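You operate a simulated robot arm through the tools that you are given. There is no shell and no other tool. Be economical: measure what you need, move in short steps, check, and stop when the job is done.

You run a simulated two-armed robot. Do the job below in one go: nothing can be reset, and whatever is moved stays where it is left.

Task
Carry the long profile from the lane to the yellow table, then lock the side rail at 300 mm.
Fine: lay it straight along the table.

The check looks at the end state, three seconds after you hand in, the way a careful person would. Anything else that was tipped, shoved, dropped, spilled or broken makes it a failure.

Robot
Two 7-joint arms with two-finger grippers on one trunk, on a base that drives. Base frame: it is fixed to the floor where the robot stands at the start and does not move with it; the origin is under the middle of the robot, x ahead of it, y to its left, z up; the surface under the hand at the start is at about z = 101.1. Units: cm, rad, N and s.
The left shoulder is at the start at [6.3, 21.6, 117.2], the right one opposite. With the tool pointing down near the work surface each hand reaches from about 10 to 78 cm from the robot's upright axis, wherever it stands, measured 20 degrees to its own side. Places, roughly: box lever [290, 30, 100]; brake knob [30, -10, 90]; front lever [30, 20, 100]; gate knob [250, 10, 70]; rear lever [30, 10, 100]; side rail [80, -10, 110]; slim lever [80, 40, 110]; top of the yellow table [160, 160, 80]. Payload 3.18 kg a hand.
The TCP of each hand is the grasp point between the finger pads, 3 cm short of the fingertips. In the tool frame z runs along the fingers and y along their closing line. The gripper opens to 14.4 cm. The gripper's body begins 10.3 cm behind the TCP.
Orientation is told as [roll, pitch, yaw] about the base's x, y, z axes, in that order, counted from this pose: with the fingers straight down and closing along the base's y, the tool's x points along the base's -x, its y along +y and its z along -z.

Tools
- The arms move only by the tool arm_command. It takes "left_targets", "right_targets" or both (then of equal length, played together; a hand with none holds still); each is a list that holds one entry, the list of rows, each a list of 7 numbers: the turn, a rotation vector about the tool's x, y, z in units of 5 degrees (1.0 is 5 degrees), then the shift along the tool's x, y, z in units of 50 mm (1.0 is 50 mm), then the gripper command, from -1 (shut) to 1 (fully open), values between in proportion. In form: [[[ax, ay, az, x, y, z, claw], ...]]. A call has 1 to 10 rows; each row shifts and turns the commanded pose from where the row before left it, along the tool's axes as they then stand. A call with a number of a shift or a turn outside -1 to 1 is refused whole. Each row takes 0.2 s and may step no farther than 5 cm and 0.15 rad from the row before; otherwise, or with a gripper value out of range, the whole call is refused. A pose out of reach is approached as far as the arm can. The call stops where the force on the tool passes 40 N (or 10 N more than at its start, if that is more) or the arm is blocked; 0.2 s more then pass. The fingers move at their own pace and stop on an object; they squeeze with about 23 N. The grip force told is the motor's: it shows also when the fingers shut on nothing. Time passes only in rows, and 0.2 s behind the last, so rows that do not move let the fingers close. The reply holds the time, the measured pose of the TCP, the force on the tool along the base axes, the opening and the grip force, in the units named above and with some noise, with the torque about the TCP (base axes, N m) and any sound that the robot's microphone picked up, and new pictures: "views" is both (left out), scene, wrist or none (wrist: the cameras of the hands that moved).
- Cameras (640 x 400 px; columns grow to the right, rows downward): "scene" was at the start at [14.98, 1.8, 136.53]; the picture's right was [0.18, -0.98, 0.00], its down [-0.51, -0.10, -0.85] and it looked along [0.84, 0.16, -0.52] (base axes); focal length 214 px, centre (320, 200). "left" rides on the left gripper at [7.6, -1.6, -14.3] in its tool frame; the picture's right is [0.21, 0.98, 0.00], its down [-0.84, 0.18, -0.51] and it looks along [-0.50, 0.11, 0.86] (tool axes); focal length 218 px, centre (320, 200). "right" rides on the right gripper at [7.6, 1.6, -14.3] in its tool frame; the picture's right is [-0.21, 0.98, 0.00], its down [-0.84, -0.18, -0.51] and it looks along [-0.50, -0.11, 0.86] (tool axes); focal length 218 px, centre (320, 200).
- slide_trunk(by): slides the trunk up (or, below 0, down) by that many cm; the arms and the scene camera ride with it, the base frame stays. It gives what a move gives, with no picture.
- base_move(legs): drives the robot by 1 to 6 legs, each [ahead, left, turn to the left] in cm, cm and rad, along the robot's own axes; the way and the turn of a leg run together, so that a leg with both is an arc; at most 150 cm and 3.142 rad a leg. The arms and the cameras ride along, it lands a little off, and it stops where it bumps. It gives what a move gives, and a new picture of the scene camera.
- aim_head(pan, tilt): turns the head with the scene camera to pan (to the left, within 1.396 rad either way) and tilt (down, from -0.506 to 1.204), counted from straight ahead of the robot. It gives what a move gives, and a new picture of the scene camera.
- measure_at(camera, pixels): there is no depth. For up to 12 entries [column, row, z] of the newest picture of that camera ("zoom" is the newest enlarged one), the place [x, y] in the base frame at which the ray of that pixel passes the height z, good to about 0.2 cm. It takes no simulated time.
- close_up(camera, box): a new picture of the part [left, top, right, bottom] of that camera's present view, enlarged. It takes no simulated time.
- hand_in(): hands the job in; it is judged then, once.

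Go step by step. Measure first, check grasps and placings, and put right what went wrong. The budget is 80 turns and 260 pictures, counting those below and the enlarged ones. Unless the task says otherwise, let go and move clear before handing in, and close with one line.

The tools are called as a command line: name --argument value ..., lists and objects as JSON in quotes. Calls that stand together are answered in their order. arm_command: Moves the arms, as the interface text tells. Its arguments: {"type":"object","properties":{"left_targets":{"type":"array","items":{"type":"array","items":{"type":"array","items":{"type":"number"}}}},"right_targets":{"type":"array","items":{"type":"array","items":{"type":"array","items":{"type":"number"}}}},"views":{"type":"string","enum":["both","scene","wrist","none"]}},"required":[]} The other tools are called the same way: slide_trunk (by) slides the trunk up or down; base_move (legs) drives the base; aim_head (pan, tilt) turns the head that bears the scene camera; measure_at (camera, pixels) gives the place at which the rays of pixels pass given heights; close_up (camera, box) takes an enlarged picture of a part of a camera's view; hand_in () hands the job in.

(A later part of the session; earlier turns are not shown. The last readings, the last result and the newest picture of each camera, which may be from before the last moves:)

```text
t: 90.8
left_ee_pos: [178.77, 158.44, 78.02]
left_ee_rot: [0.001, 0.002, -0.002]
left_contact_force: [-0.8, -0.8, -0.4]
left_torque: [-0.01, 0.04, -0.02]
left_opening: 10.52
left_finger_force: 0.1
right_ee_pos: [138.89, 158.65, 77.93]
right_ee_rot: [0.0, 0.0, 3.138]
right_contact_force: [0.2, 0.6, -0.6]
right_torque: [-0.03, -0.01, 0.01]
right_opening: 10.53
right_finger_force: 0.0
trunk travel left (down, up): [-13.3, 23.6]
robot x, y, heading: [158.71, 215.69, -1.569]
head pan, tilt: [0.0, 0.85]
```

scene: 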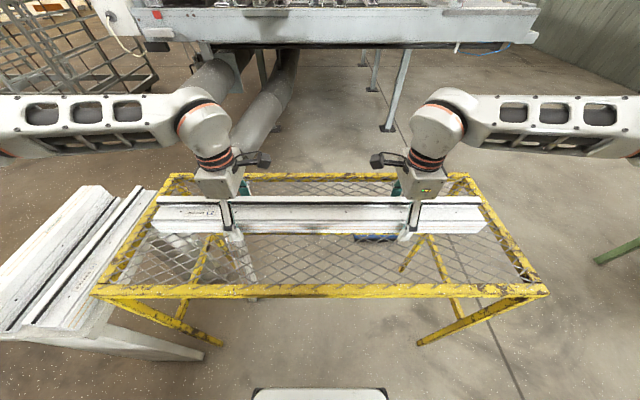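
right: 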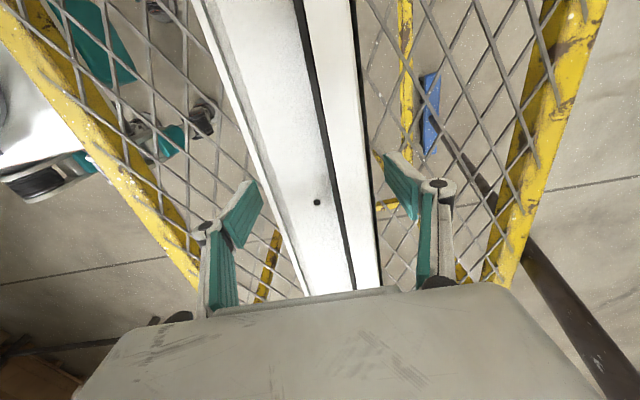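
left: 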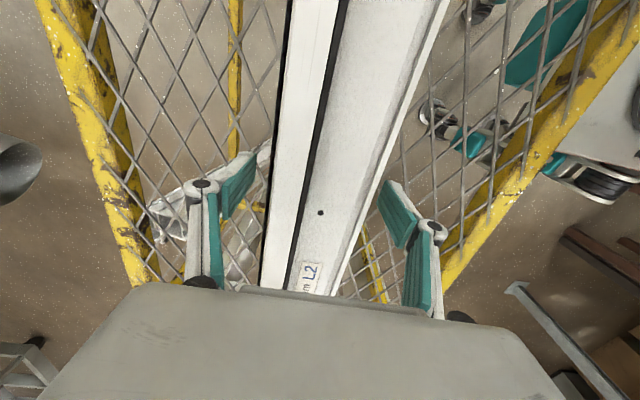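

Released cleanly with the profile flat on the mesh. I lift both hands straight up 30 cm.

arm_command --left_targets '[[[0, 0, 0, 0, 0, -0.3, 0.46], [0, 0, 0, 0, 0, -0.6, 0.46], [0, 0, 0, 0, 0, -0.8, 0.46], [0, 0, 0, 0, 0, -0.8, 0.46], [0, 0, 0, 0, 0, -0.9, 0.46], [0, 0, 0, 0, 0, -0.9, 0.46], [0, 0, 0, 0, 0, -0.9, 0.46], [0, 0, 0, 0, 0, -0.9, 0.46]]]' --right_targets '[[[0, 0, 0, 0, 0, -0.3, 0.46], [0, 0, 0, 0, 0, -0.6, 0.46], [0, 0, 0, 0, 0, -0.8, 0.46], [0, 0, 0, 0, 0, -0.8, 0.46], [0, 0, 0, 0, 0, -0.9, 0.46], [0, 0, 0, 0, 0, -0.9, 0.46], [0, 0, 0, 0, 0, -0.9, 0.46], [0, 0, 0, 0, 0, -0.9, 0.46]]]' --views "scene"

slide_trunk --by 20

close_up --camera "scene" --box '[80, 90, 560, 390]'

```text
t: 92.6
left_ee_pos: [178.79, 158.68, 108.96]
left_ee_rot: [-0.001, 0.005, -0.003]
left_contact_force: [-0.2, 0.0, 0.0]
left_torque: [-0.04, 0.02, -0.05]
left_opening: 10.52
left_finger_force: 0.1
right_ee_pos: [138.94, 158.82, 108.74]
right_ee_rot: [0.003, 0.0, 3.138]
right_contact_force: [0.8, 0.0, 0.8]
right_torque: [-0.04, -0.02, 0.02]
right_opening: 10.5
right_finger_force: 0.0
trunk travel left (down, up): [-13.3, 23.6]
robot x, y, heading: [158.86, 215.37, -1.575]
head pan, tilt: [0.0, 0.85]
```

scene: 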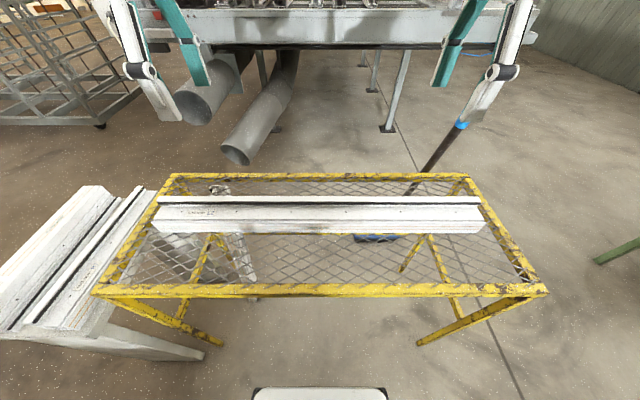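

```text
t: 94.8
left_ee_pos: [178.85, 158.5, 128.49]
left_ee_rot: [0.001, 0.003, -0.001]
left_contact_force: [0.0, 0.3, 0.2]
left_torque: [0.02, 0.04, 0.02]
left_opening: 10.52
left_finger_force: 0.1
right_ee_pos: [138.97, 158.7, 128.42]
right_ee_rot: [0.001, -0.001, 3.14]
right_contact_force: [0.1, -0.3, -1.0]
right_torque: [0.02, 0.01, 0.01]
right_opening: 10.52
right_finger_force: 0.0
trunk travel left (down, up): [-33.3, 3.6]
robot x, y, heading: [159.68, 215.38, -1.574]
head pan, tilt: [0.0, 0.85]
```

```text
1.33 times, centred on (320, 240) of scene
```

zoom: 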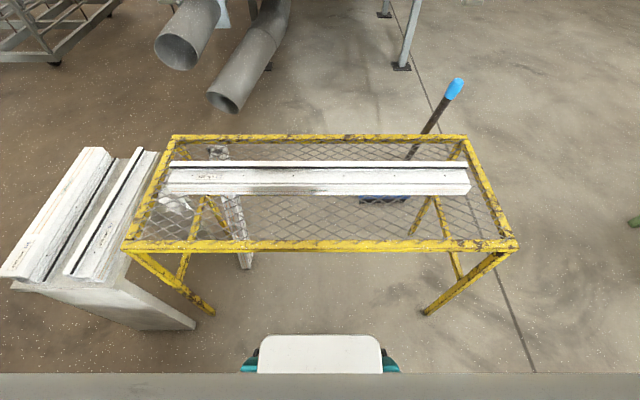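

The profile lies straight and centred on the table (zoom (163,190)–(470,185)), broom untouched. Now I return: right 108 cm, then ahead 60 cm toward the lane's left side.

base_move --legs '[[0, -108, 0], [60, 0, 0]]'

aim_head --pan 0.15 --tilt 0.6

```text
t: 107.3
left_ee_pos: [73.45, 99.91, 128.59]
left_ee_rot: [0.002, 0.001, -0.004]
left_contact_force: [0.6, 0.7, -0.5]
left_torque: [0.03, 0.01, -0.01]
left_opening: 10.52
left_finger_force: 0.1
right_ee_pos: [33.61, 100.24, 128.51]
right_ee_rot: [-0.001, 0.0, 3.136]
right_contact_force: [0.0, 0.5, 0.2]
right_torque: [0.02, -0.01, -0.03]
right_opening: 10.51
right_finger_force: 0.1
trunk travel left (down, up): [-33.3, 3.6]
robot x, y, heading: [53.9, 157.23, -1.574]
head pan, tilt: [0.0, 0.85]
```

scene: 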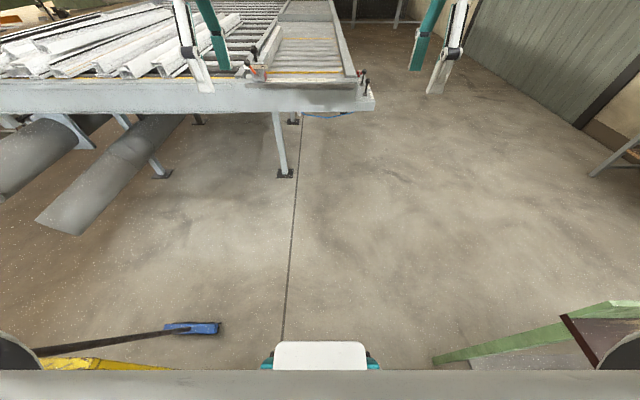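

```text
t: 108.0
left_ee_pos: [73.51, 99.99, 128.57]
left_ee_rot: [-0.001, 0.002, -0.002]
left_contact_force: [0.4, 1.0, 0.2]
left_torque: [0.03, 0.01, -0.01]
left_opening: 10.54
left_finger_force: 0.0
right_ee_pos: [33.55, 100.25, 128.59]
right_ee_rot: [0.0, 0.001, 3.138]
right_contact_force: [-0.3, -0.8, 0.2]
right_torque: [0.0, 0.03, -0.02]
right_opening: 10.51
right_finger_force: 0.0
trunk travel left (down, up): [-33.3, 3.6]
robot x, y, heading: [54.03, 157.48, -1.577]
head pan, tilt: [0.15, 0.6]
```

scene: 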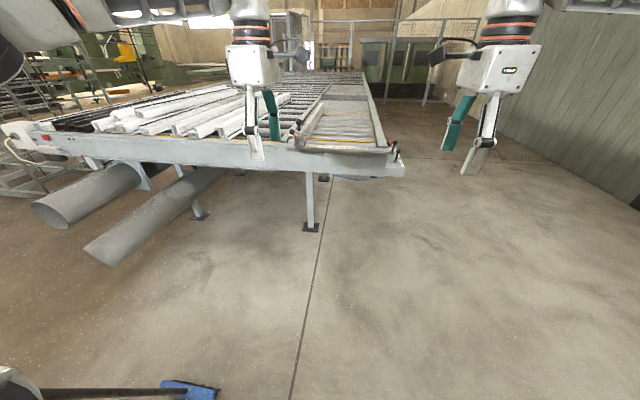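

Way is clear; I advance 40 cm so hands stay outside the lane (y≈60) and look closely at the carriage.

base_move --legs '[[40, 0, 0]]'

close_up --camera "scene" --box '[200, 100, 440, 280]'

close_up --camera "left" --box '[0, 0, 640, 400]'

```text
t: 110.5
left_ee_pos: [73.31, 60.49, 128.56]
left_ee_rot: [0.0, 0.001, -0.005]
left_contact_force: [0.5, -0.4, -0.6]
left_torque: [0.0, 0.01, -0.06]
left_opening: 10.5
left_finger_force: 0.0
right_ee_pos: [33.37, 60.84, 128.49]
right_ee_rot: [0.0, 0.0, 3.138]
right_contact_force: [-0.5, -1.1, 0.0]
right_torque: [0.0, 0.01, 0.01]
right_opening: 10.53
right_finger_force: 0.1
trunk travel left (down, up): [-33.3, 3.6]
robot x, y, heading: [53.52, 117.5, -1.579]
head pan, tilt: [0.15, 0.6]
```

scene: 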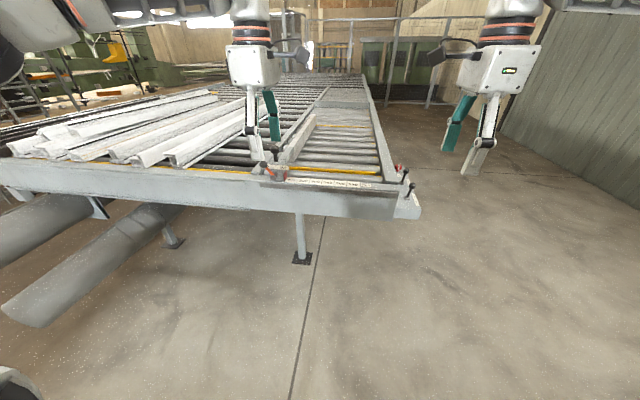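

```text
2.22 times, centred on (320, 190) of scene
```

zoom: 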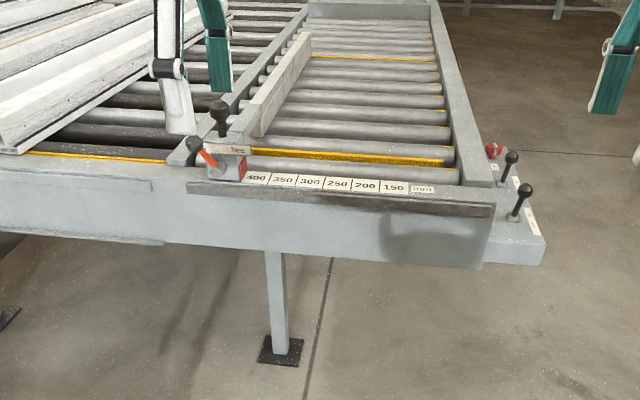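

```text
1.00 times, centred on (320, 200) of left (not enlarged: the box is as wide or as high as the picture)
```

zoom: 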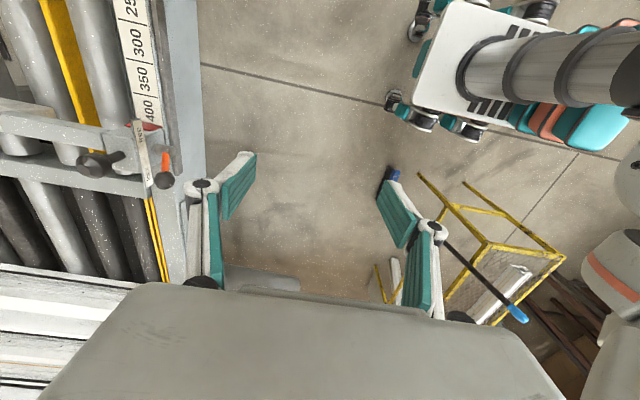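

The wrist view shows the carriage with a small label (140,165), black knob (95,165) and orange lever (165,175). I zoom in on both.

close_up --camera "left" --box '[60, 90, 220, 200]'

close_up --camera "scene" --box '[255, 135, 385, 200]'

close_up --camera "left" --box '[80, 0, 240, 130]'

```text
3.64 times, centred on (140, 145) of left
```

zoom: 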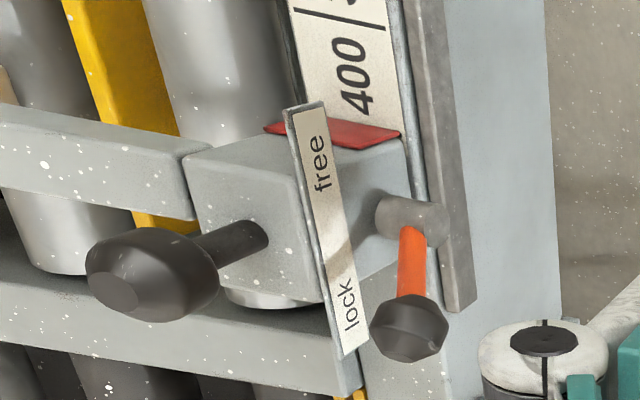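

```text
4.92 times, centred on (320, 168) of scene
```

zoom: 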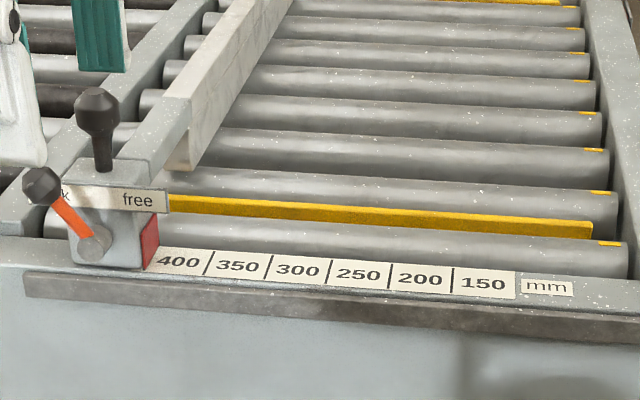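

```text
3.08 times, centred on (160, 65) of left
```

zoom: 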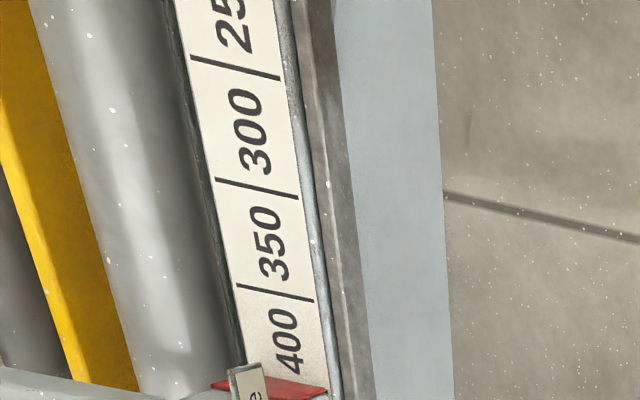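

The label reads "lock" on the far (+x) side and "free" on the -x side; the orange lever leans to "lock". The scale cells need measuring: lines, the red face, rail and frame edges.

measure_at --camera "zoom" --pixels '[[263, 292, 101.3], [259, 187, 101.3], [249, 68, 101.3], [268, 384, 101.3], [290, 328, 101.3], [266, 240, 101.3], [252, 132, 101.3]]'

measure_at --camera "left" --pixels '[[133, 125, 101.3], [159, 127, 101.3], [143, 93, 101.3], [166, 183, 115], [166, 183, 112], [163, 151, 106], [95, 162, 120], [125, 155, 110], [150, 118, 112], [148, 185, 112]]'

measure_at --camera "scene" --pixels '[[361, 186, 101.3], [348, 185, 101.3], [336, 184, 101.3], [324, 183, 101.3], [311, 182, 101.3], [297, 181, 101.3], [284, 189, 101.3], [284, 180, 110], [263, 173, 112], [274, 158, 118], [288, 163, 103], [384, 170, 101.1]]'

```text
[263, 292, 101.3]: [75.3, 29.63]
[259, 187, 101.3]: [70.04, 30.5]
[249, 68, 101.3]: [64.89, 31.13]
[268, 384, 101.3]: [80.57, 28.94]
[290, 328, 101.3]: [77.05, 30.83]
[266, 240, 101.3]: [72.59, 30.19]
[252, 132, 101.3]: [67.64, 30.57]
```

```text
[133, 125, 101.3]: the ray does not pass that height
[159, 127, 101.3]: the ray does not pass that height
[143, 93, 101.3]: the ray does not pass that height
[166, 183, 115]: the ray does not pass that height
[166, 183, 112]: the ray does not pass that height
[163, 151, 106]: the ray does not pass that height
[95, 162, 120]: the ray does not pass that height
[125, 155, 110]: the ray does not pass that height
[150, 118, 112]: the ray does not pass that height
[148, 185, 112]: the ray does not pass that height
```

```text
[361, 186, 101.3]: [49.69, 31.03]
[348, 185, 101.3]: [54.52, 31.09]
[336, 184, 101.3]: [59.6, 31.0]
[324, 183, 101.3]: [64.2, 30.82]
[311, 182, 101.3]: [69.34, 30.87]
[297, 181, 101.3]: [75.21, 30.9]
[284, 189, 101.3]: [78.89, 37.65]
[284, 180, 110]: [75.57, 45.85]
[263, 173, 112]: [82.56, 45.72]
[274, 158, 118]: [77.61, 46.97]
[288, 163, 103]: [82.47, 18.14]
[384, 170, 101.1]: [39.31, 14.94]
```

Scale lines sit every ~5 cm at x=75.3 (400|350), 70.0 (350|300), 64.9 (300|250)…; the red face is near 80.5. I raise and turn the left hand to close along x, for lever and handle work, before moving closer.

arm_command --left_targets '[[[0, 0, 1, 0, 0, -0.6, 0.46], [0, 0, 1, 0, 0, -0.6, 0.46], [0, 0, 1, 0, 0, 0, 0.46], [0, 0, 1, 0, 0, 0, 0.46], [0, 0, 1, 0, 0, 0, 0.46], [0, 0, 1, 0, 0, 0, 0.46], [0, 0, 1, 0, 0, 0, 0.46], [0, 0, 1, 0, 0, 0, 0.46], [0, 0, 1, 0, 0, 0, 0.46]]]' --views "none"

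arm_command --left_targets '[[[0, 0, 1, 0, 0, 0, 0.46], [0, 0, 1, 0, 0, 0, 0.46], [0, 0, 1, 0, 0, 0, 0], [0, 0, 1, 0, 0, 0, -1], [0, 0, 1, 0, 0, 0, -1], [0, 0, 1, 0, 0, 0, -1], [0, 0, 1, 0, 0, 0, -1], [0, 0, 1, 0, 0, 0, -1], [0, 0, 1, 0, 0, 0, -1]]]' --views "none"

base_move --legs '[[20, 0, 0]]'

arm_command --left_targets '[[[0, 0, 0, 0, 0, 0, -1]]]' --views "wrist"

```text
t: 112.5
left_ee_pos: [73.32, 60.65, 134.68]
left_ee_rot: [-0.002, 0.001, -0.789]
left_contact_force: [-0.1, 0.6, -0.1]
left_torque: [0.01, 0.01, -0.03]
left_opening: 10.51
left_finger_force: 0.1
right_ee_pos: [33.45, 61.04, 128.42]
right_ee_rot: [0.001, 0.0, 3.135]
right_contact_force: [-0.2, 1.1, -0.2]
right_torque: [0.02, -0.01, -0.07]
right_opening: 10.53
right_finger_force: 0.0
trunk travel left (down, up): [-33.3, 3.6]
robot x, y, heading: [53.7, 117.91, -1.573]
head pan, tilt: [0.15, 0.6]
```

```text
t: 114.5
left_ee_pos: [72.89, 63.01, 131.71]
left_ee_rot: [-0.002, 0.001, -1.489]
left_contact_force: [-0.6, 0.3, 0.2]
left_torque: [0.01, 0.01, -0.01]
left_opening: 0.0
left_finger_force: 23.4
left hand out of reach, approached as far as the arm can: row 7, 8, 9
right_ee_pos: [33.32, 60.8, 128.46]
right_ee_rot: [0.001, 0.001, 3.136]
right_contact_force: [-0.3, -0.8, 0.3]
right_torque: [-0.01, -0.03, -0.01]
right_opening: 10.52
right_finger_force: 0.1
trunk travel left (down, up): [-33.3, 3.6]
robot x, y, heading: [53.65, 117.52, -1.57]
head pan, tilt: [0.15, 0.6]
```

```text
t: 116.1
left_ee_pos: [72.94, 43.26, 131.54]
left_ee_rot: [-0.004, 0.001, -1.488]
left_contact_force: [-0.5, 0.1, -0.4]
left_torque: [0.01, -0.02, -0.02]
left_opening: 0.03
left_finger_force: 22.6
right_ee_pos: [33.27, 41.18, 128.5]
right_ee_rot: [0.001, 0.001, 3.136]
right_contact_force: [-0.1, -0.8, 0.2]
right_torque: [0.04, 0.02, -0.03]
right_opening: 10.52
right_finger_force: 0.1
trunk travel left (down, up): [-33.3, 3.6]
robot x, y, heading: [53.49, 97.95, -1.569]
head pan, tilt: [0.15, 0.6]
```

scene: 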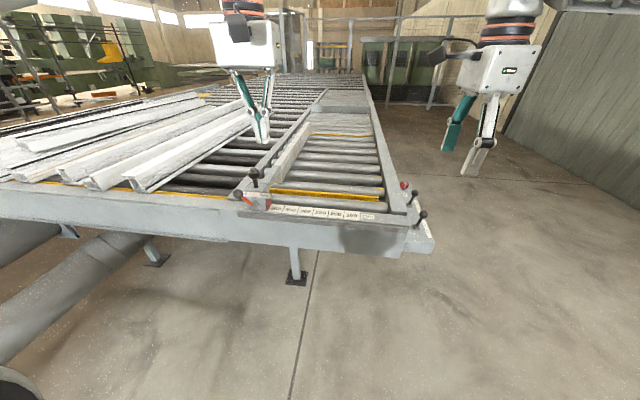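

```text
t: 116.5
left_ee_pos: [72.91, 43.2, 131.54]
left_ee_rot: [-0.004, 0.0, -1.49]
left_contact_force: [0.3, -0.1, -0.3]
left_torque: [-0.02, -0.02, -0.03]
left_opening: 0.01
left_finger_force: 22.6
right_ee_pos: [33.21, 41.11, 128.6]
right_ee_rot: [0.003, 0.0, 3.136]
right_contact_force: [-0.9, -0.7, 0.5]
right_torque: [-0.01, -0.01, 0.0]
right_opening: 10.5
right_finger_force: 0.1
trunk travel left (down, up): [-33.3, 3.6]
robot x, y, heading: [53.5, 98.08, -1.576]
head pan, tilt: [0.15, 0.6]
```

left: 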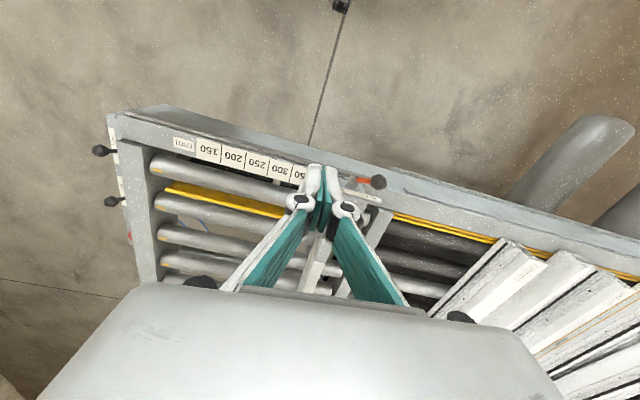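

The hand is turned but near its reach limit, so I'll bring the base 13 cm nearer with the hand pulled back. First I measure the orange knob (378,182) from both cameras.

measure_at --camera "left" --pixels '[[378, 182, 106], [378, 182, 110], [378, 182, 114], [363, 181, 106], [300, 172, 101.3], [311, 190, 106]]'

measure_at --camera "scene" --pixels '[[237, 194, 106], [237, 194, 110], [237, 194, 114], [254, 173, 114], [254, 173, 120], [254, 173, 117]]'

close_up --camera "scene" --box '[210, 140, 330, 230]'

arm_command --left_targets '[[[0, 0, 0, 0.8, 0, 0, -1], [0, 0, 0, 0.8, 0, 0, -1], [0, 0, 0, 0.8, 0, 0, -1]]]' --views "wrist"

```text
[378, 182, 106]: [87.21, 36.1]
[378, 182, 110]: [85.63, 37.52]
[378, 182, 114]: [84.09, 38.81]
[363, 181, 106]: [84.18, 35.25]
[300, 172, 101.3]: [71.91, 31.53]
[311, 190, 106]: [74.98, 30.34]
```

```text
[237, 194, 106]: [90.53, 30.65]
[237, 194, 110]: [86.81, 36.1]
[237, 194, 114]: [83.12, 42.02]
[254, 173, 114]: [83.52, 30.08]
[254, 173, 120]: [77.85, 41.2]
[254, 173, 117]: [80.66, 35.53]
```

```text
4.44 times, centred on (270, 185) of scene
```

zoom: 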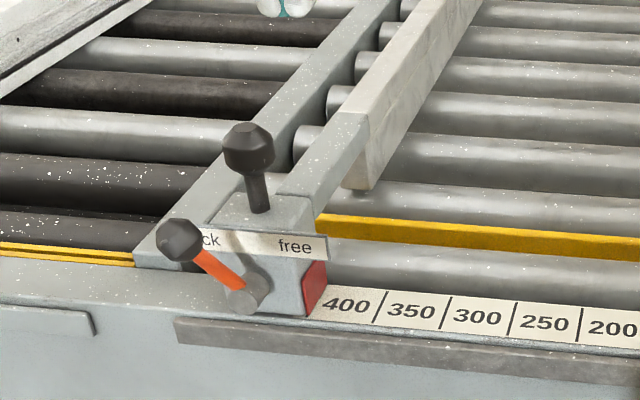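

```text
t: 117.3
left_ee_pos: [71.94, 55.58, 131.48]
left_ee_rot: [-0.003, 0.0, -1.489]
left_contact_force: [0.4, 0.5, 0.2]
left_torque: [-0.01, -0.01, 0.02]
left_opening: 0.01
left_finger_force: 22.7
right_ee_pos: [33.33, 41.32, 128.59]
right_ee_rot: [0.001, -0.001, 3.137]
right_contact_force: [0.2, 0.3, -0.6]
right_torque: [-0.02, 0.01, -0.02]
right_opening: 10.52
right_finger_force: 0.1
trunk travel left (down, up): [-33.3, 3.6]
robot x, y, heading: [53.49, 98.1, -1.572]
head pan, tilt: [0.15, 0.6]
```

left: 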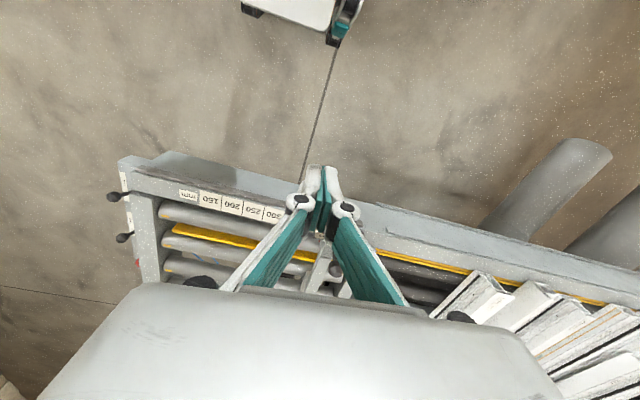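

The orange knob triangulates to about (85.6, 37.7, 111). I measure hub, stem, and carriage edges in the zoom.

measure_at --camera "zoom" --pixels '[[245, 297, 103], [245, 297, 105], [258, 208, 108.5], [258, 208, 110], [308, 316, 101.3], [326, 263, 107], [212, 225, 108.5], [316, 240, 108.5], [248, 148, 114], [248, 148, 116], [345, 165, 106], [340, 175, 104]]'

base_move --legs '[[12, 0, 0]]'

aim_head --pan 0.4 --tilt 0.75

close_up --camera "scene" --box '[240, 90, 440, 230]'

```text
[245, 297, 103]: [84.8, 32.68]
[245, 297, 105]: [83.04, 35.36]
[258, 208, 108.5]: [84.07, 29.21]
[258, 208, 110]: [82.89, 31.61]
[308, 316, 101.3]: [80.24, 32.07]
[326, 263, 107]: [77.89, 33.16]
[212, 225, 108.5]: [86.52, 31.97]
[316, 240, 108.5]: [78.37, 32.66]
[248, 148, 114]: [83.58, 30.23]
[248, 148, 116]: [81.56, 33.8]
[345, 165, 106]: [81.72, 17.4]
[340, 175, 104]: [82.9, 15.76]
```

```text
t: 118.5
left_ee_pos: [71.87, 43.41, 131.46]
left_ee_rot: [-0.003, 0.0, -1.488]
left_contact_force: [-0.5, -0.1, -0.8]
left_torque: [0.04, 0.03, -0.02]
left_opening: 0.0
left_finger_force: 22.7
right_ee_pos: [33.08, 29.18, 128.5]
right_ee_rot: [0.0, -0.001, 3.137]
right_contact_force: [0.0, 0.2, -0.4]
right_torque: [0.0, 0.02, -0.01]
right_opening: 10.5
right_finger_force: 0.0
trunk travel left (down, up): [-33.3, 3.6]
robot x, y, heading: [53.36, 86.26, -1.58]
head pan, tilt: [0.15, 0.6]
```

scene: 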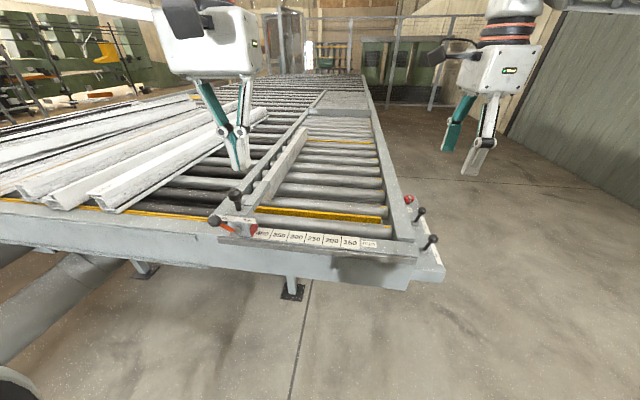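

```text
t: 119.3
left_ee_pos: [71.86, 43.45, 131.37]
left_ee_rot: [0.0, 0.0, -1.489]
left_contact_force: [-0.1, 0.3, -1.0]
left_torque: [-0.01, 0.01, 0.01]
left_opening: 0.02
left_finger_force: 22.7
right_ee_pos: [33.2, 29.25, 128.52]
right_ee_rot: [0.001, 0.0, 3.137]
right_contact_force: [0.3, -0.5, 1.6]
right_torque: [-0.03, 0.04, -0.01]
right_opening: 10.48
right_finger_force: 0.1
trunk travel left (down, up): [-33.3, 3.6]
robot x, y, heading: [53.35, 85.98, -1.572]
head pan, tilt: [0.4, 0.75]
```

scene: 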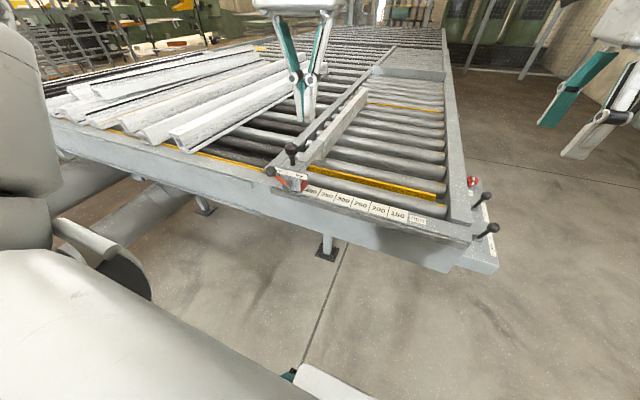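

```text
2.86 times, centred on (340, 160) of scene
```

zoom: 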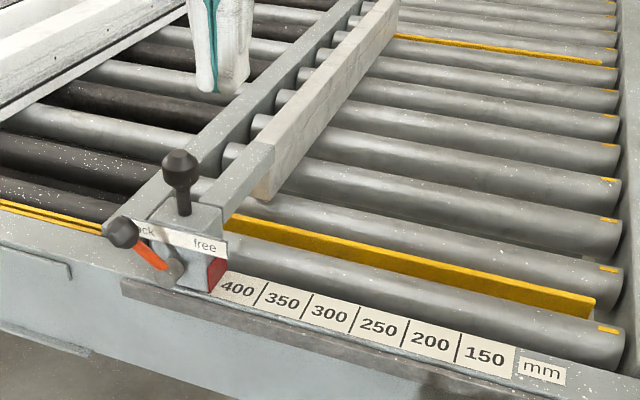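

The carriage red face is at x≈80.2. I measure the front frame's inner edge and the rail face to decide which point of the scale means 300.

measure_at --camera "zoom" --pixels '[[640, 385, 101.1], [630, 330, 101.1], [620, 110, 101.1], [207, 292, 101.3], [254, 307, 101.3], [302, 321, 101.3], [350, 336, 101.3], [402, 350, 101.3], [455, 366, 101.3], [511, 381, 101.3], [262, 200, 103], [375, 60, 103]]'

close_up --camera "scene" --box '[380, 100, 520, 280]'

```text
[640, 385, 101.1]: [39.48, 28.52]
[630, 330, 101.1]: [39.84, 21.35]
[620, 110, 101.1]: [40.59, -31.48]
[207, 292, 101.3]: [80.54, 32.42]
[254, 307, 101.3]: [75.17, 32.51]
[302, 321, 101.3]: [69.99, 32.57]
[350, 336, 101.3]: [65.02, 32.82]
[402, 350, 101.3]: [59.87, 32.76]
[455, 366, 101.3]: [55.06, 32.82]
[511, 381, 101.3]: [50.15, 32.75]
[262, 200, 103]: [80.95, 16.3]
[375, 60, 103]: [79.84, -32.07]
```

```text
2.22 times, centred on (450, 190) of scene
```

zoom: 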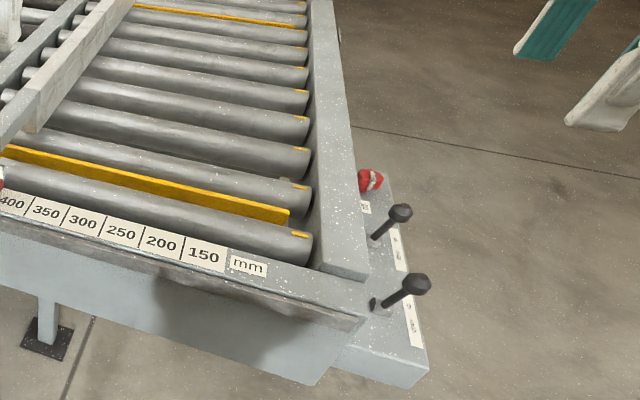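

measure_at --camera "zoom" --pixels '[[316, 262, 101.1], [368, 278, 101.1], [316, 100, 101.1], [345, 100, 101.1], [303, 236, 101.1], [305, 20, 101.1]]'

arm_command --left_targets '[[[0, 0, 0, 0, 0.8, 0, -1], [0, 0, 0, 0, 0.8, 0, -1], [0, 0, 0, 0, 0.8, 0, -1], [0, 0, 0, 0, 0.8, 0, -1]]]' --views "both"

```text
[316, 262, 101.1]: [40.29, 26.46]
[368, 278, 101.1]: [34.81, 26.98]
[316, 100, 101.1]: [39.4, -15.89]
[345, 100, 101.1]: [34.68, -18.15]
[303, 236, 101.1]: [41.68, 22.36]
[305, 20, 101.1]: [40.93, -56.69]
```

```text
t: 120.3
left_ee_pos: [87.24, 44.47, 129.82]
left_ee_rot: [-0.003, -0.004, -1.489]
left_contact_force: [0.5, -0.9, -0.3]
left_torque: [0.0, -0.03, -0.01]
left_opening: 0.03
left_finger_force: 23.0
left hand out of reach, approached as far as the arm can: row 4
right_ee_pos: [33.27, 29.28, 128.62]
right_ee_rot: [0.001, 0.001, 3.136]
right_contact_force: [1.1, 0.1, 0.6]
right_torque: [-0.05, -0.04, -0.01]
right_opening: 10.5
right_finger_force: 0.1
trunk travel left (down, up): [-33.3, 3.6]
robot x, y, heading: [53.27, 85.99, -1.577]
head pan, tilt: [0.4, 0.75]
```

scene: 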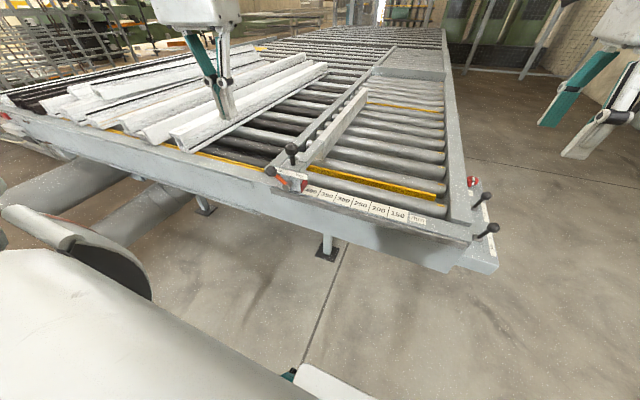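
left: 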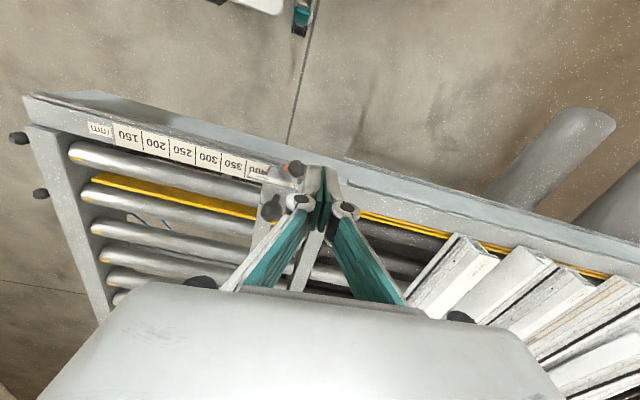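

The inner frame edge is x≈40.2, so the tick at x≈70.0 (between 350 and 300) is exactly 300 mm, and the red face at 80.3 reads 400 now; I need a 10.2 cm shift. I check knob positions from this wrist view and shift the base 8 cm toward +x for reach.

measure_at --camera "left" --pixels '[[294, 168, 109], [294, 168, 111], [294, 168, 113], [271, 211, 114], [271, 211, 117], [271, 211, 119]]'

close_up --camera "left" --box '[220, 130, 340, 240]'

base_move --legs '[[0, 8, 0]]'

```text
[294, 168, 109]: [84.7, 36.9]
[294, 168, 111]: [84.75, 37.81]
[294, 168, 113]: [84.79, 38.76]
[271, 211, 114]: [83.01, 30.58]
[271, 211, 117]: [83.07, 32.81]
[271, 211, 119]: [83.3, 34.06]
```

```text
3.64 times, centred on (280, 185) of left
```

zoom: 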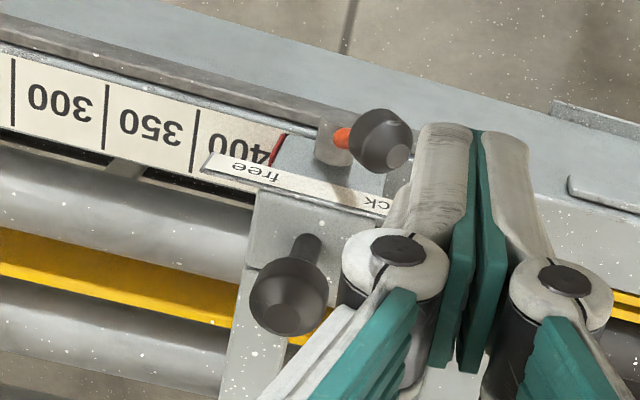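

```text
t: 121.7
left_ee_pos: [95.38, 44.38, 129.69]
left_ee_rot: [-0.003, 0.0, -1.488]
left_contact_force: [-0.1, -0.7, -0.4]
left_torque: [-0.01, 0.01, 0.02]
left_opening: 0.0
left_finger_force: 22.8
right_ee_pos: [41.19, 29.18, 128.59]
right_ee_rot: [0.0, 0.0, 3.135]
right_contact_force: [0.6, 0.6, -0.2]
right_torque: [0.01, 0.01, 0.0]
right_opening: 10.52
right_finger_force: 0.1
trunk travel left (down, up): [-33.3, 3.6]
robot x, y, heading: [61.67, 85.98, -1.576]
head pan, tilt: [0.4, 0.75]
```

scene: 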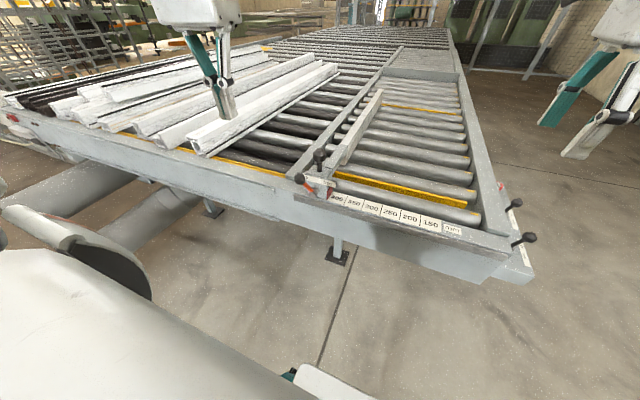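

The orange knob is at (84.9,37.8,111), the black knob at (83,32.5,116.5). I bring the closed fingers to the lock side of the orange knob, at about (91,39,117).

arm_command --left_targets '[[[0, 0, 0, -0.264, -0.267, 0.72, -1], [0, 0, 0, -0.264, -0.267, 0.72, -1], [0, 0, 0, -0.264, -0.267, 0.72, -1], [0, 0, 0, -0.264, -0.267, 0.72, -1], [0, 0, 0, 0, 0, 0, -1]]]' --views "both"

close_up --camera "scene" --box '[220, 80, 400, 220]'

```text
t: 122.9
left_ee_pos: [90.27, 38.66, 115.53]
left_ee_rot: [-0.004, 0.0, -1.486]
left_contact_force: [-0.2, 0.0, -0.2]
left_torque: [-0.02, -0.03, 0.02]
left_opening: 0.02
left_finger_force: 23.1
right_ee_pos: [41.19, 29.21, 128.52]
right_ee_rot: [0.001, 0.0, 3.135]
right_contact_force: [-0.9, 0.0, 0.2]
right_torque: [-0.01, -0.01, -0.02]
right_opening: 10.53
right_finger_force: 0.1
trunk travel left (down, up): [-33.3, 3.6]
robot x, y, heading: [61.83, 86.2, -1.575]
head pan, tilt: [0.4, 0.75]
```

scene: 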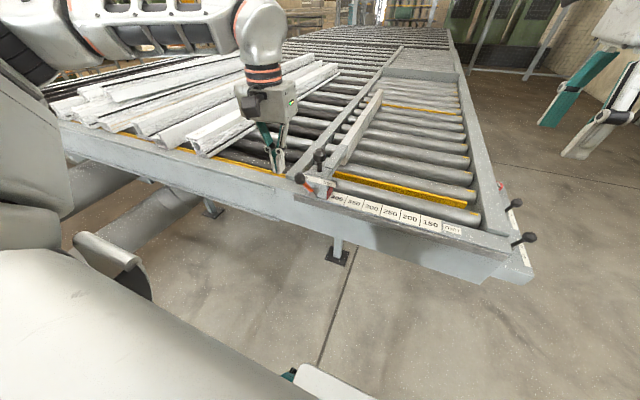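
left: 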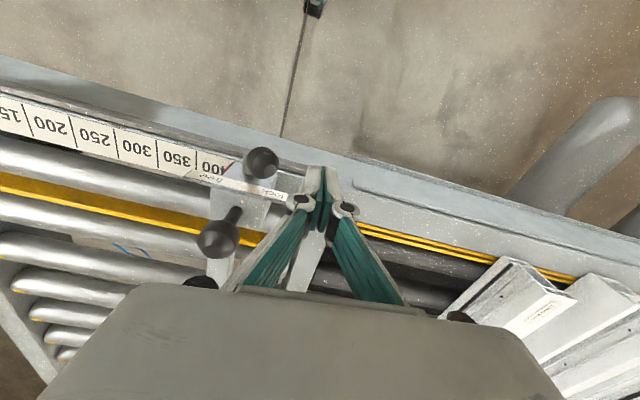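

```text
2.86 times, centred on (310, 150) of scene
```

zoom: 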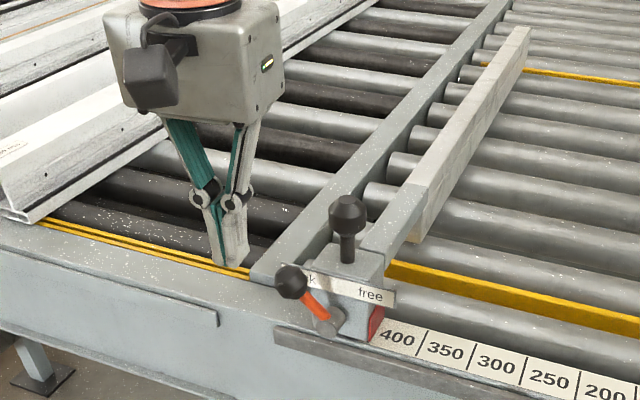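

The fingers are beside the knob; I check the knob's y against them from this new wrist view ((262,162)).

measure_at --camera "left" --pixels '[[262, 162, 110], [262, 162, 112], [262, 162, 114], [218, 239, 116], [218, 239, 118], [322, 180, 112.5], [233, 181, 110], [285, 197, 110]]'

measure_at --camera "scene" --pixels '[[302, 179, 110], [302, 179, 112], [302, 179, 114]]'

close_up --camera "left" --box '[190, 120, 380, 260]'

```text
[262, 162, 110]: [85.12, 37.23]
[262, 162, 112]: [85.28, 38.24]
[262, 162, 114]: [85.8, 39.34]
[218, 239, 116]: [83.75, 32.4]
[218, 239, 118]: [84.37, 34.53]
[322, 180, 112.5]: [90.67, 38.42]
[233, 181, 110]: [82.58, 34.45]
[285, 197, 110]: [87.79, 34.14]
```

```text
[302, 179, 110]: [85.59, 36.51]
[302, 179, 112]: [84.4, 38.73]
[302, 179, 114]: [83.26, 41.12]
```

```text
2.86 times, centred on (285, 190) of left
```

zoom: 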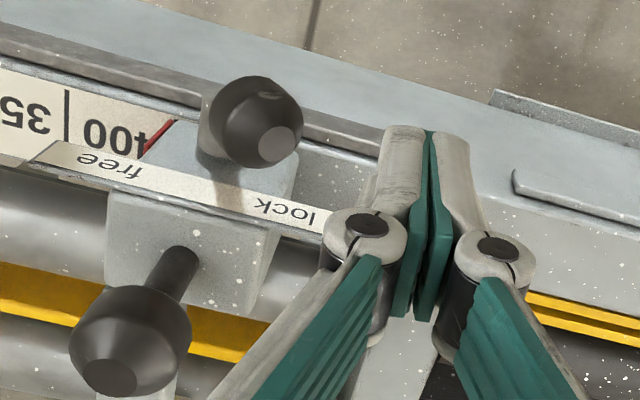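

The knob is at (85.1,38,111.3), in line with my fingers at y 38.7, while the label plate is at y≈34. I lower to TCP z≈111 and push -x by about 5 cm first.

arm_command --left_targets '[[[0, 0, 0, 0, 0, 0.45, -1], [0, 0, 0, 0, 0, 0.45, -1], [0, 0, 0, 0.026, -0.309, 0, -1], [0, 0, 0, 0.017, -0.2, 0, -1], [0, 0, 0, 0.017, -0.2, 0, -1], [0, 0, 0, 0.017, -0.2, 0, -1]]]' --views "both"

```text
t: 124.3
left_ee_pos: [85.82, 38.54, 110.72]
left_ee_rot: [-0.003, 0.0, -1.488]
left_contact_force: [0.2, 0.1, -0.4]
left_torque: [0.01, 0.01, 0.0]
left_opening: 0.0
left_finger_force: 23.1
right_ee_pos: [41.22, 29.08, 128.49]
right_ee_rot: [0.0, 0.002, 3.137]
right_contact_force: [0.1, 0.4, -0.7]
right_torque: [-0.01, 0.0, 0.01]
right_opening: 10.51
right_finger_force: 0.2
trunk travel left (down, up): [-33.3, 3.6]
robot x, y, heading: [61.56, 86.35, -1.576]
head pan, tilt: [0.4, 0.75]
```

scene: 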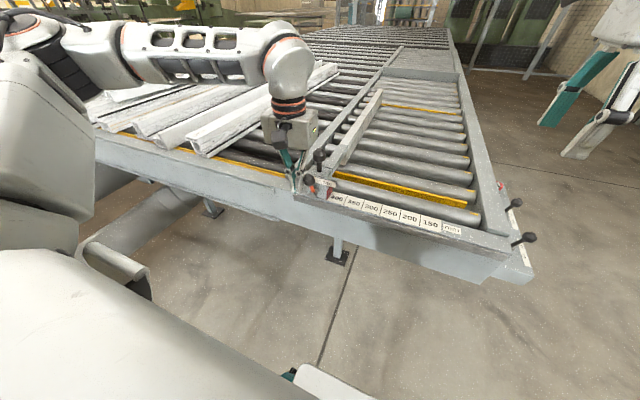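
left: 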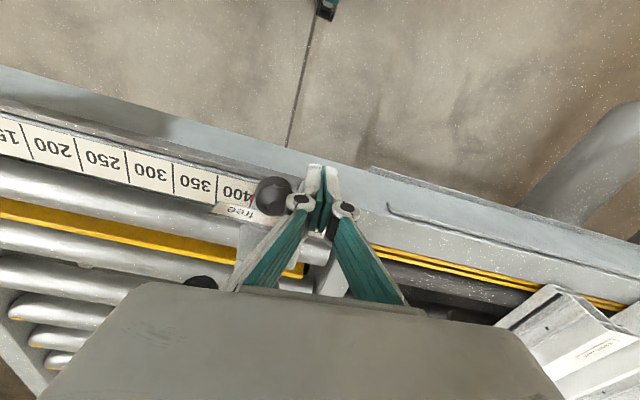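

The knob is moving with the fingers (now at (272,195)), with little force. I push on another ~5 cm.

arm_command --left_targets '[[[0, 0, 0, 0.017, -0.2, 0, -1], [0, 0, 0, 0.017, -0.2, 0, -1], [0, 0, 0, 0.017, -0.2, 0, -1], [0, 0, 0, 0.017, -0.2, 0, -1], [0, 0, 0, 0, 0, 0, -1]]]' --views "wrist"

close_up --camera "scene" --box '[240, 120, 400, 230]'

```text
t: 125.5
left_ee_pos: [81.65, 38.55, 110.77]
left_ee_rot: [-0.003, 0.0, -1.487]
left_contact_force: [2.0, 1.2, -0.1]
left_torque: [-0.04, 0.0, 0.04]
left_opening: 0.02
left_finger_force: 23.2
right_ee_pos: [41.18, 29.23, 128.7]
right_ee_rot: [0.001, 0.0, 3.138]
right_contact_force: [-0.1, 0.0, 0.4]
right_torque: [-0.03, 0.01, 0.0]
right_opening: 10.53
right_finger_force: 0.1
trunk travel left (down, up): [-33.3, 3.6]
robot x, y, heading: [61.52, 85.9, -1.578]
head pan, tilt: [0.4, 0.75]
```

left: 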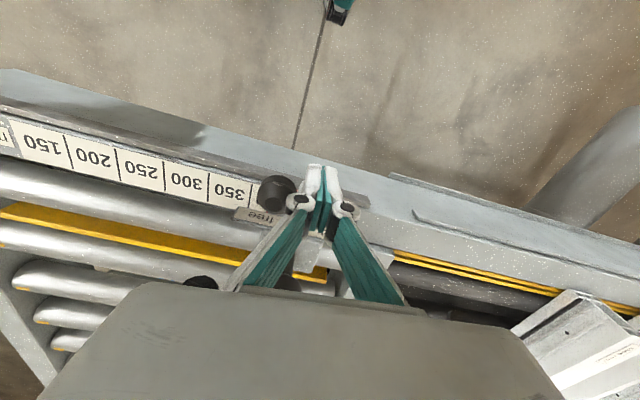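

```text
3.64 times, centred on (320, 175) of scene
```

zoom: 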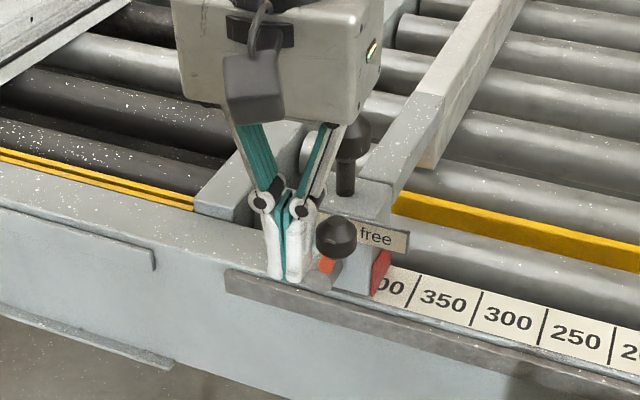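

The lever is now about upright toward "free", and the carriage itself has begun to slide (only "00" of 400 shows), so it is unlocked. I push 3 cm further to see whether lever or carriage moves.

arm_command --left_targets '[[[0, 0, 0, 0.017, -0.2, 0, -1], [0, 0, 0, 0.017, -0.2, 0, -1], [0, 0, 0, 0.017, -0.2, 0, -1], [0, 0, 0, 0, 0, 0, -1]]]' --views "wrist"

close_up --camera "scene" --box '[240, 120, 400, 230]'

close_up --camera "left" --box '[180, 130, 380, 270]'

```text
t: 126.5
left_ee_pos: [78.76, 38.74, 110.79]
left_ee_rot: [-0.002, 0.0, -1.487]
left_contact_force: [2.1, 0.7, -0.1]
left_torque: [0.01, 0.02, -0.02]
left_opening: 0.01
left_finger_force: 22.9
right_ee_pos: [41.22, 29.34, 128.56]
right_ee_rot: [-0.001, 0.0, 3.135]
right_contact_force: [-0.6, 0.3, -0.6]
right_torque: [0.02, -0.01, 0.02]
right_opening: 10.5
right_finger_force: 0.0
trunk travel left (down, up): [-33.3, 3.6]
robot x, y, heading: [61.38, 85.96, -1.576]
head pan, tilt: [0.4, 0.75]
```

left: 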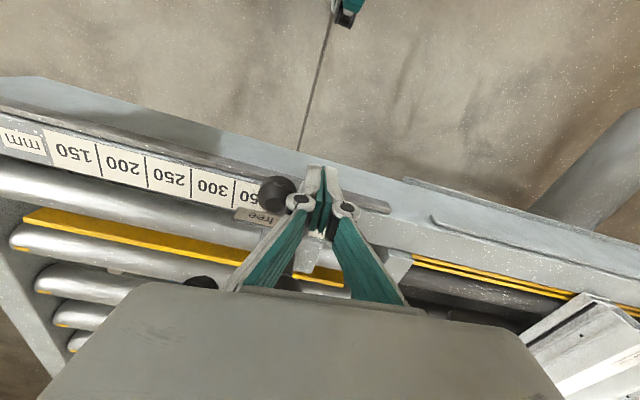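

```text
3.64 times, centred on (320, 175) of scene
```

zoom: 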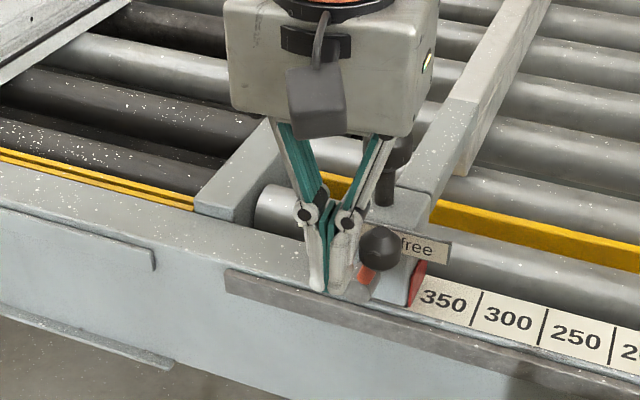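

```text
2.86 times, centred on (280, 200) of left
```

zoom: 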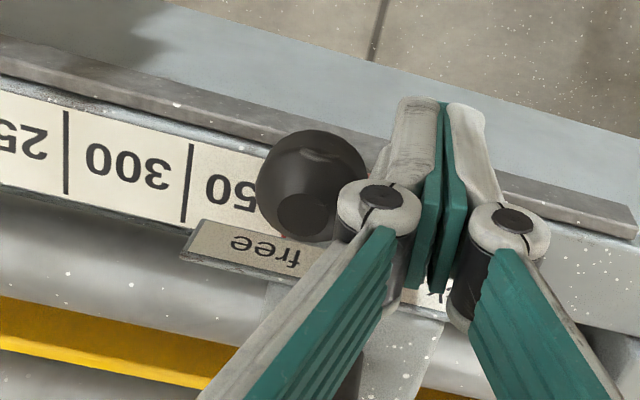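

The carriage follows at 2 N with the lever resting on the "free" side; the red face is now near the 350 tick. I push 4 cm more, then measure the red face.

arm_command --left_targets '[[[0, 0, 0, 0.017, -0.2, 0, -1], [0, 0, 0, 0.017, -0.2, 0, -1], [0, 0, 0, 0.017, -0.2, 0, -1], [0, 0, 0, 0.017, -0.2, 0, -1], [0, 0, 0, 0, 0, 0, -1]]]' --views "wrist"

close_up --camera "scene" --box '[280, 130, 400, 220]'

```text
t: 127.7
left_ee_pos: [74.83, 38.54, 110.8]
left_ee_rot: [-0.003, 0.0, -1.487]
left_contact_force: [2.6, 2.9, 0.3]
left_torque: [-0.01, 0.02, -0.03]
left_opening: 0.0
left_finger_force: 22.9
right_ee_pos: [41.28, 29.13, 128.52]
right_ee_rot: [0.0, 0.0, 3.136]
right_contact_force: [0.8, -0.7, 0.5]
right_torque: [0.02, 0.0, 0.05]
right_opening: 10.51
right_finger_force: 0.0
trunk travel left (down, up): [-33.3, 3.6]
robot x, y, heading: [61.83, 85.51, -1.577]
head pan, tilt: [0.4, 0.75]
```

left: 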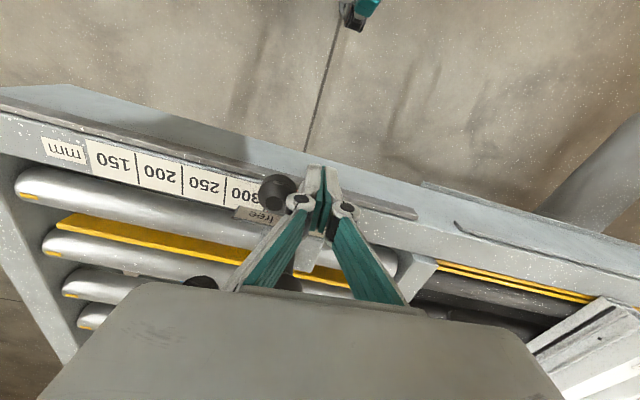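

```text
4.44 times, centred on (340, 175) of scene
```

zoom: 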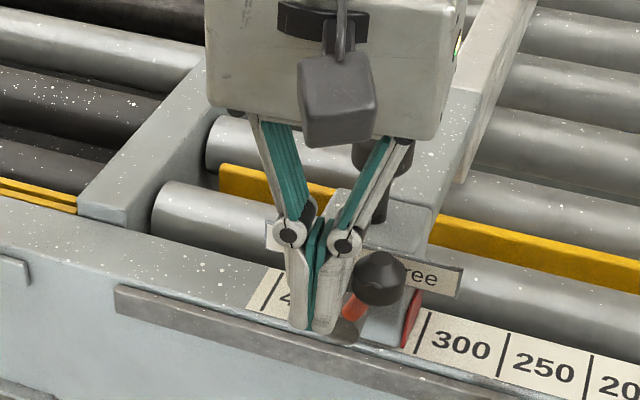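

A tick is now visible on the far side of "400" (zoom 275,290), confirming each number's tick is on its +x side; the 300 tick is at zoom (420,330), the red face just before it. I measure the remaining gap.

measure_at --camera "zoom" --pixels '[[404, 348, 101.3], [414, 352, 101.3], [427, 312, 101.3], [499, 375, 101.3], [508, 335, 101.3], [278, 275, 101.3], [266, 312, 101.3], [420, 292, 106]]'

close_up --camera "left" --box '[180, 140, 320, 240]'

```text
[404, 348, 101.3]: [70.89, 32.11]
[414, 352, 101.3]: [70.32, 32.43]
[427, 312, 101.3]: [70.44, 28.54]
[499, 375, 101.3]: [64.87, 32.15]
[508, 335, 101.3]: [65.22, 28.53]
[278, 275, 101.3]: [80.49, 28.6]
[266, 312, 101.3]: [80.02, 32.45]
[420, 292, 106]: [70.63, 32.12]
```

```text
4.00 times, centred on (250, 190) of left
```

zoom: 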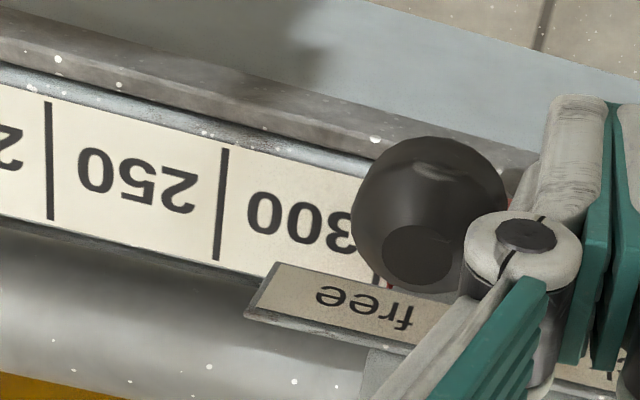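

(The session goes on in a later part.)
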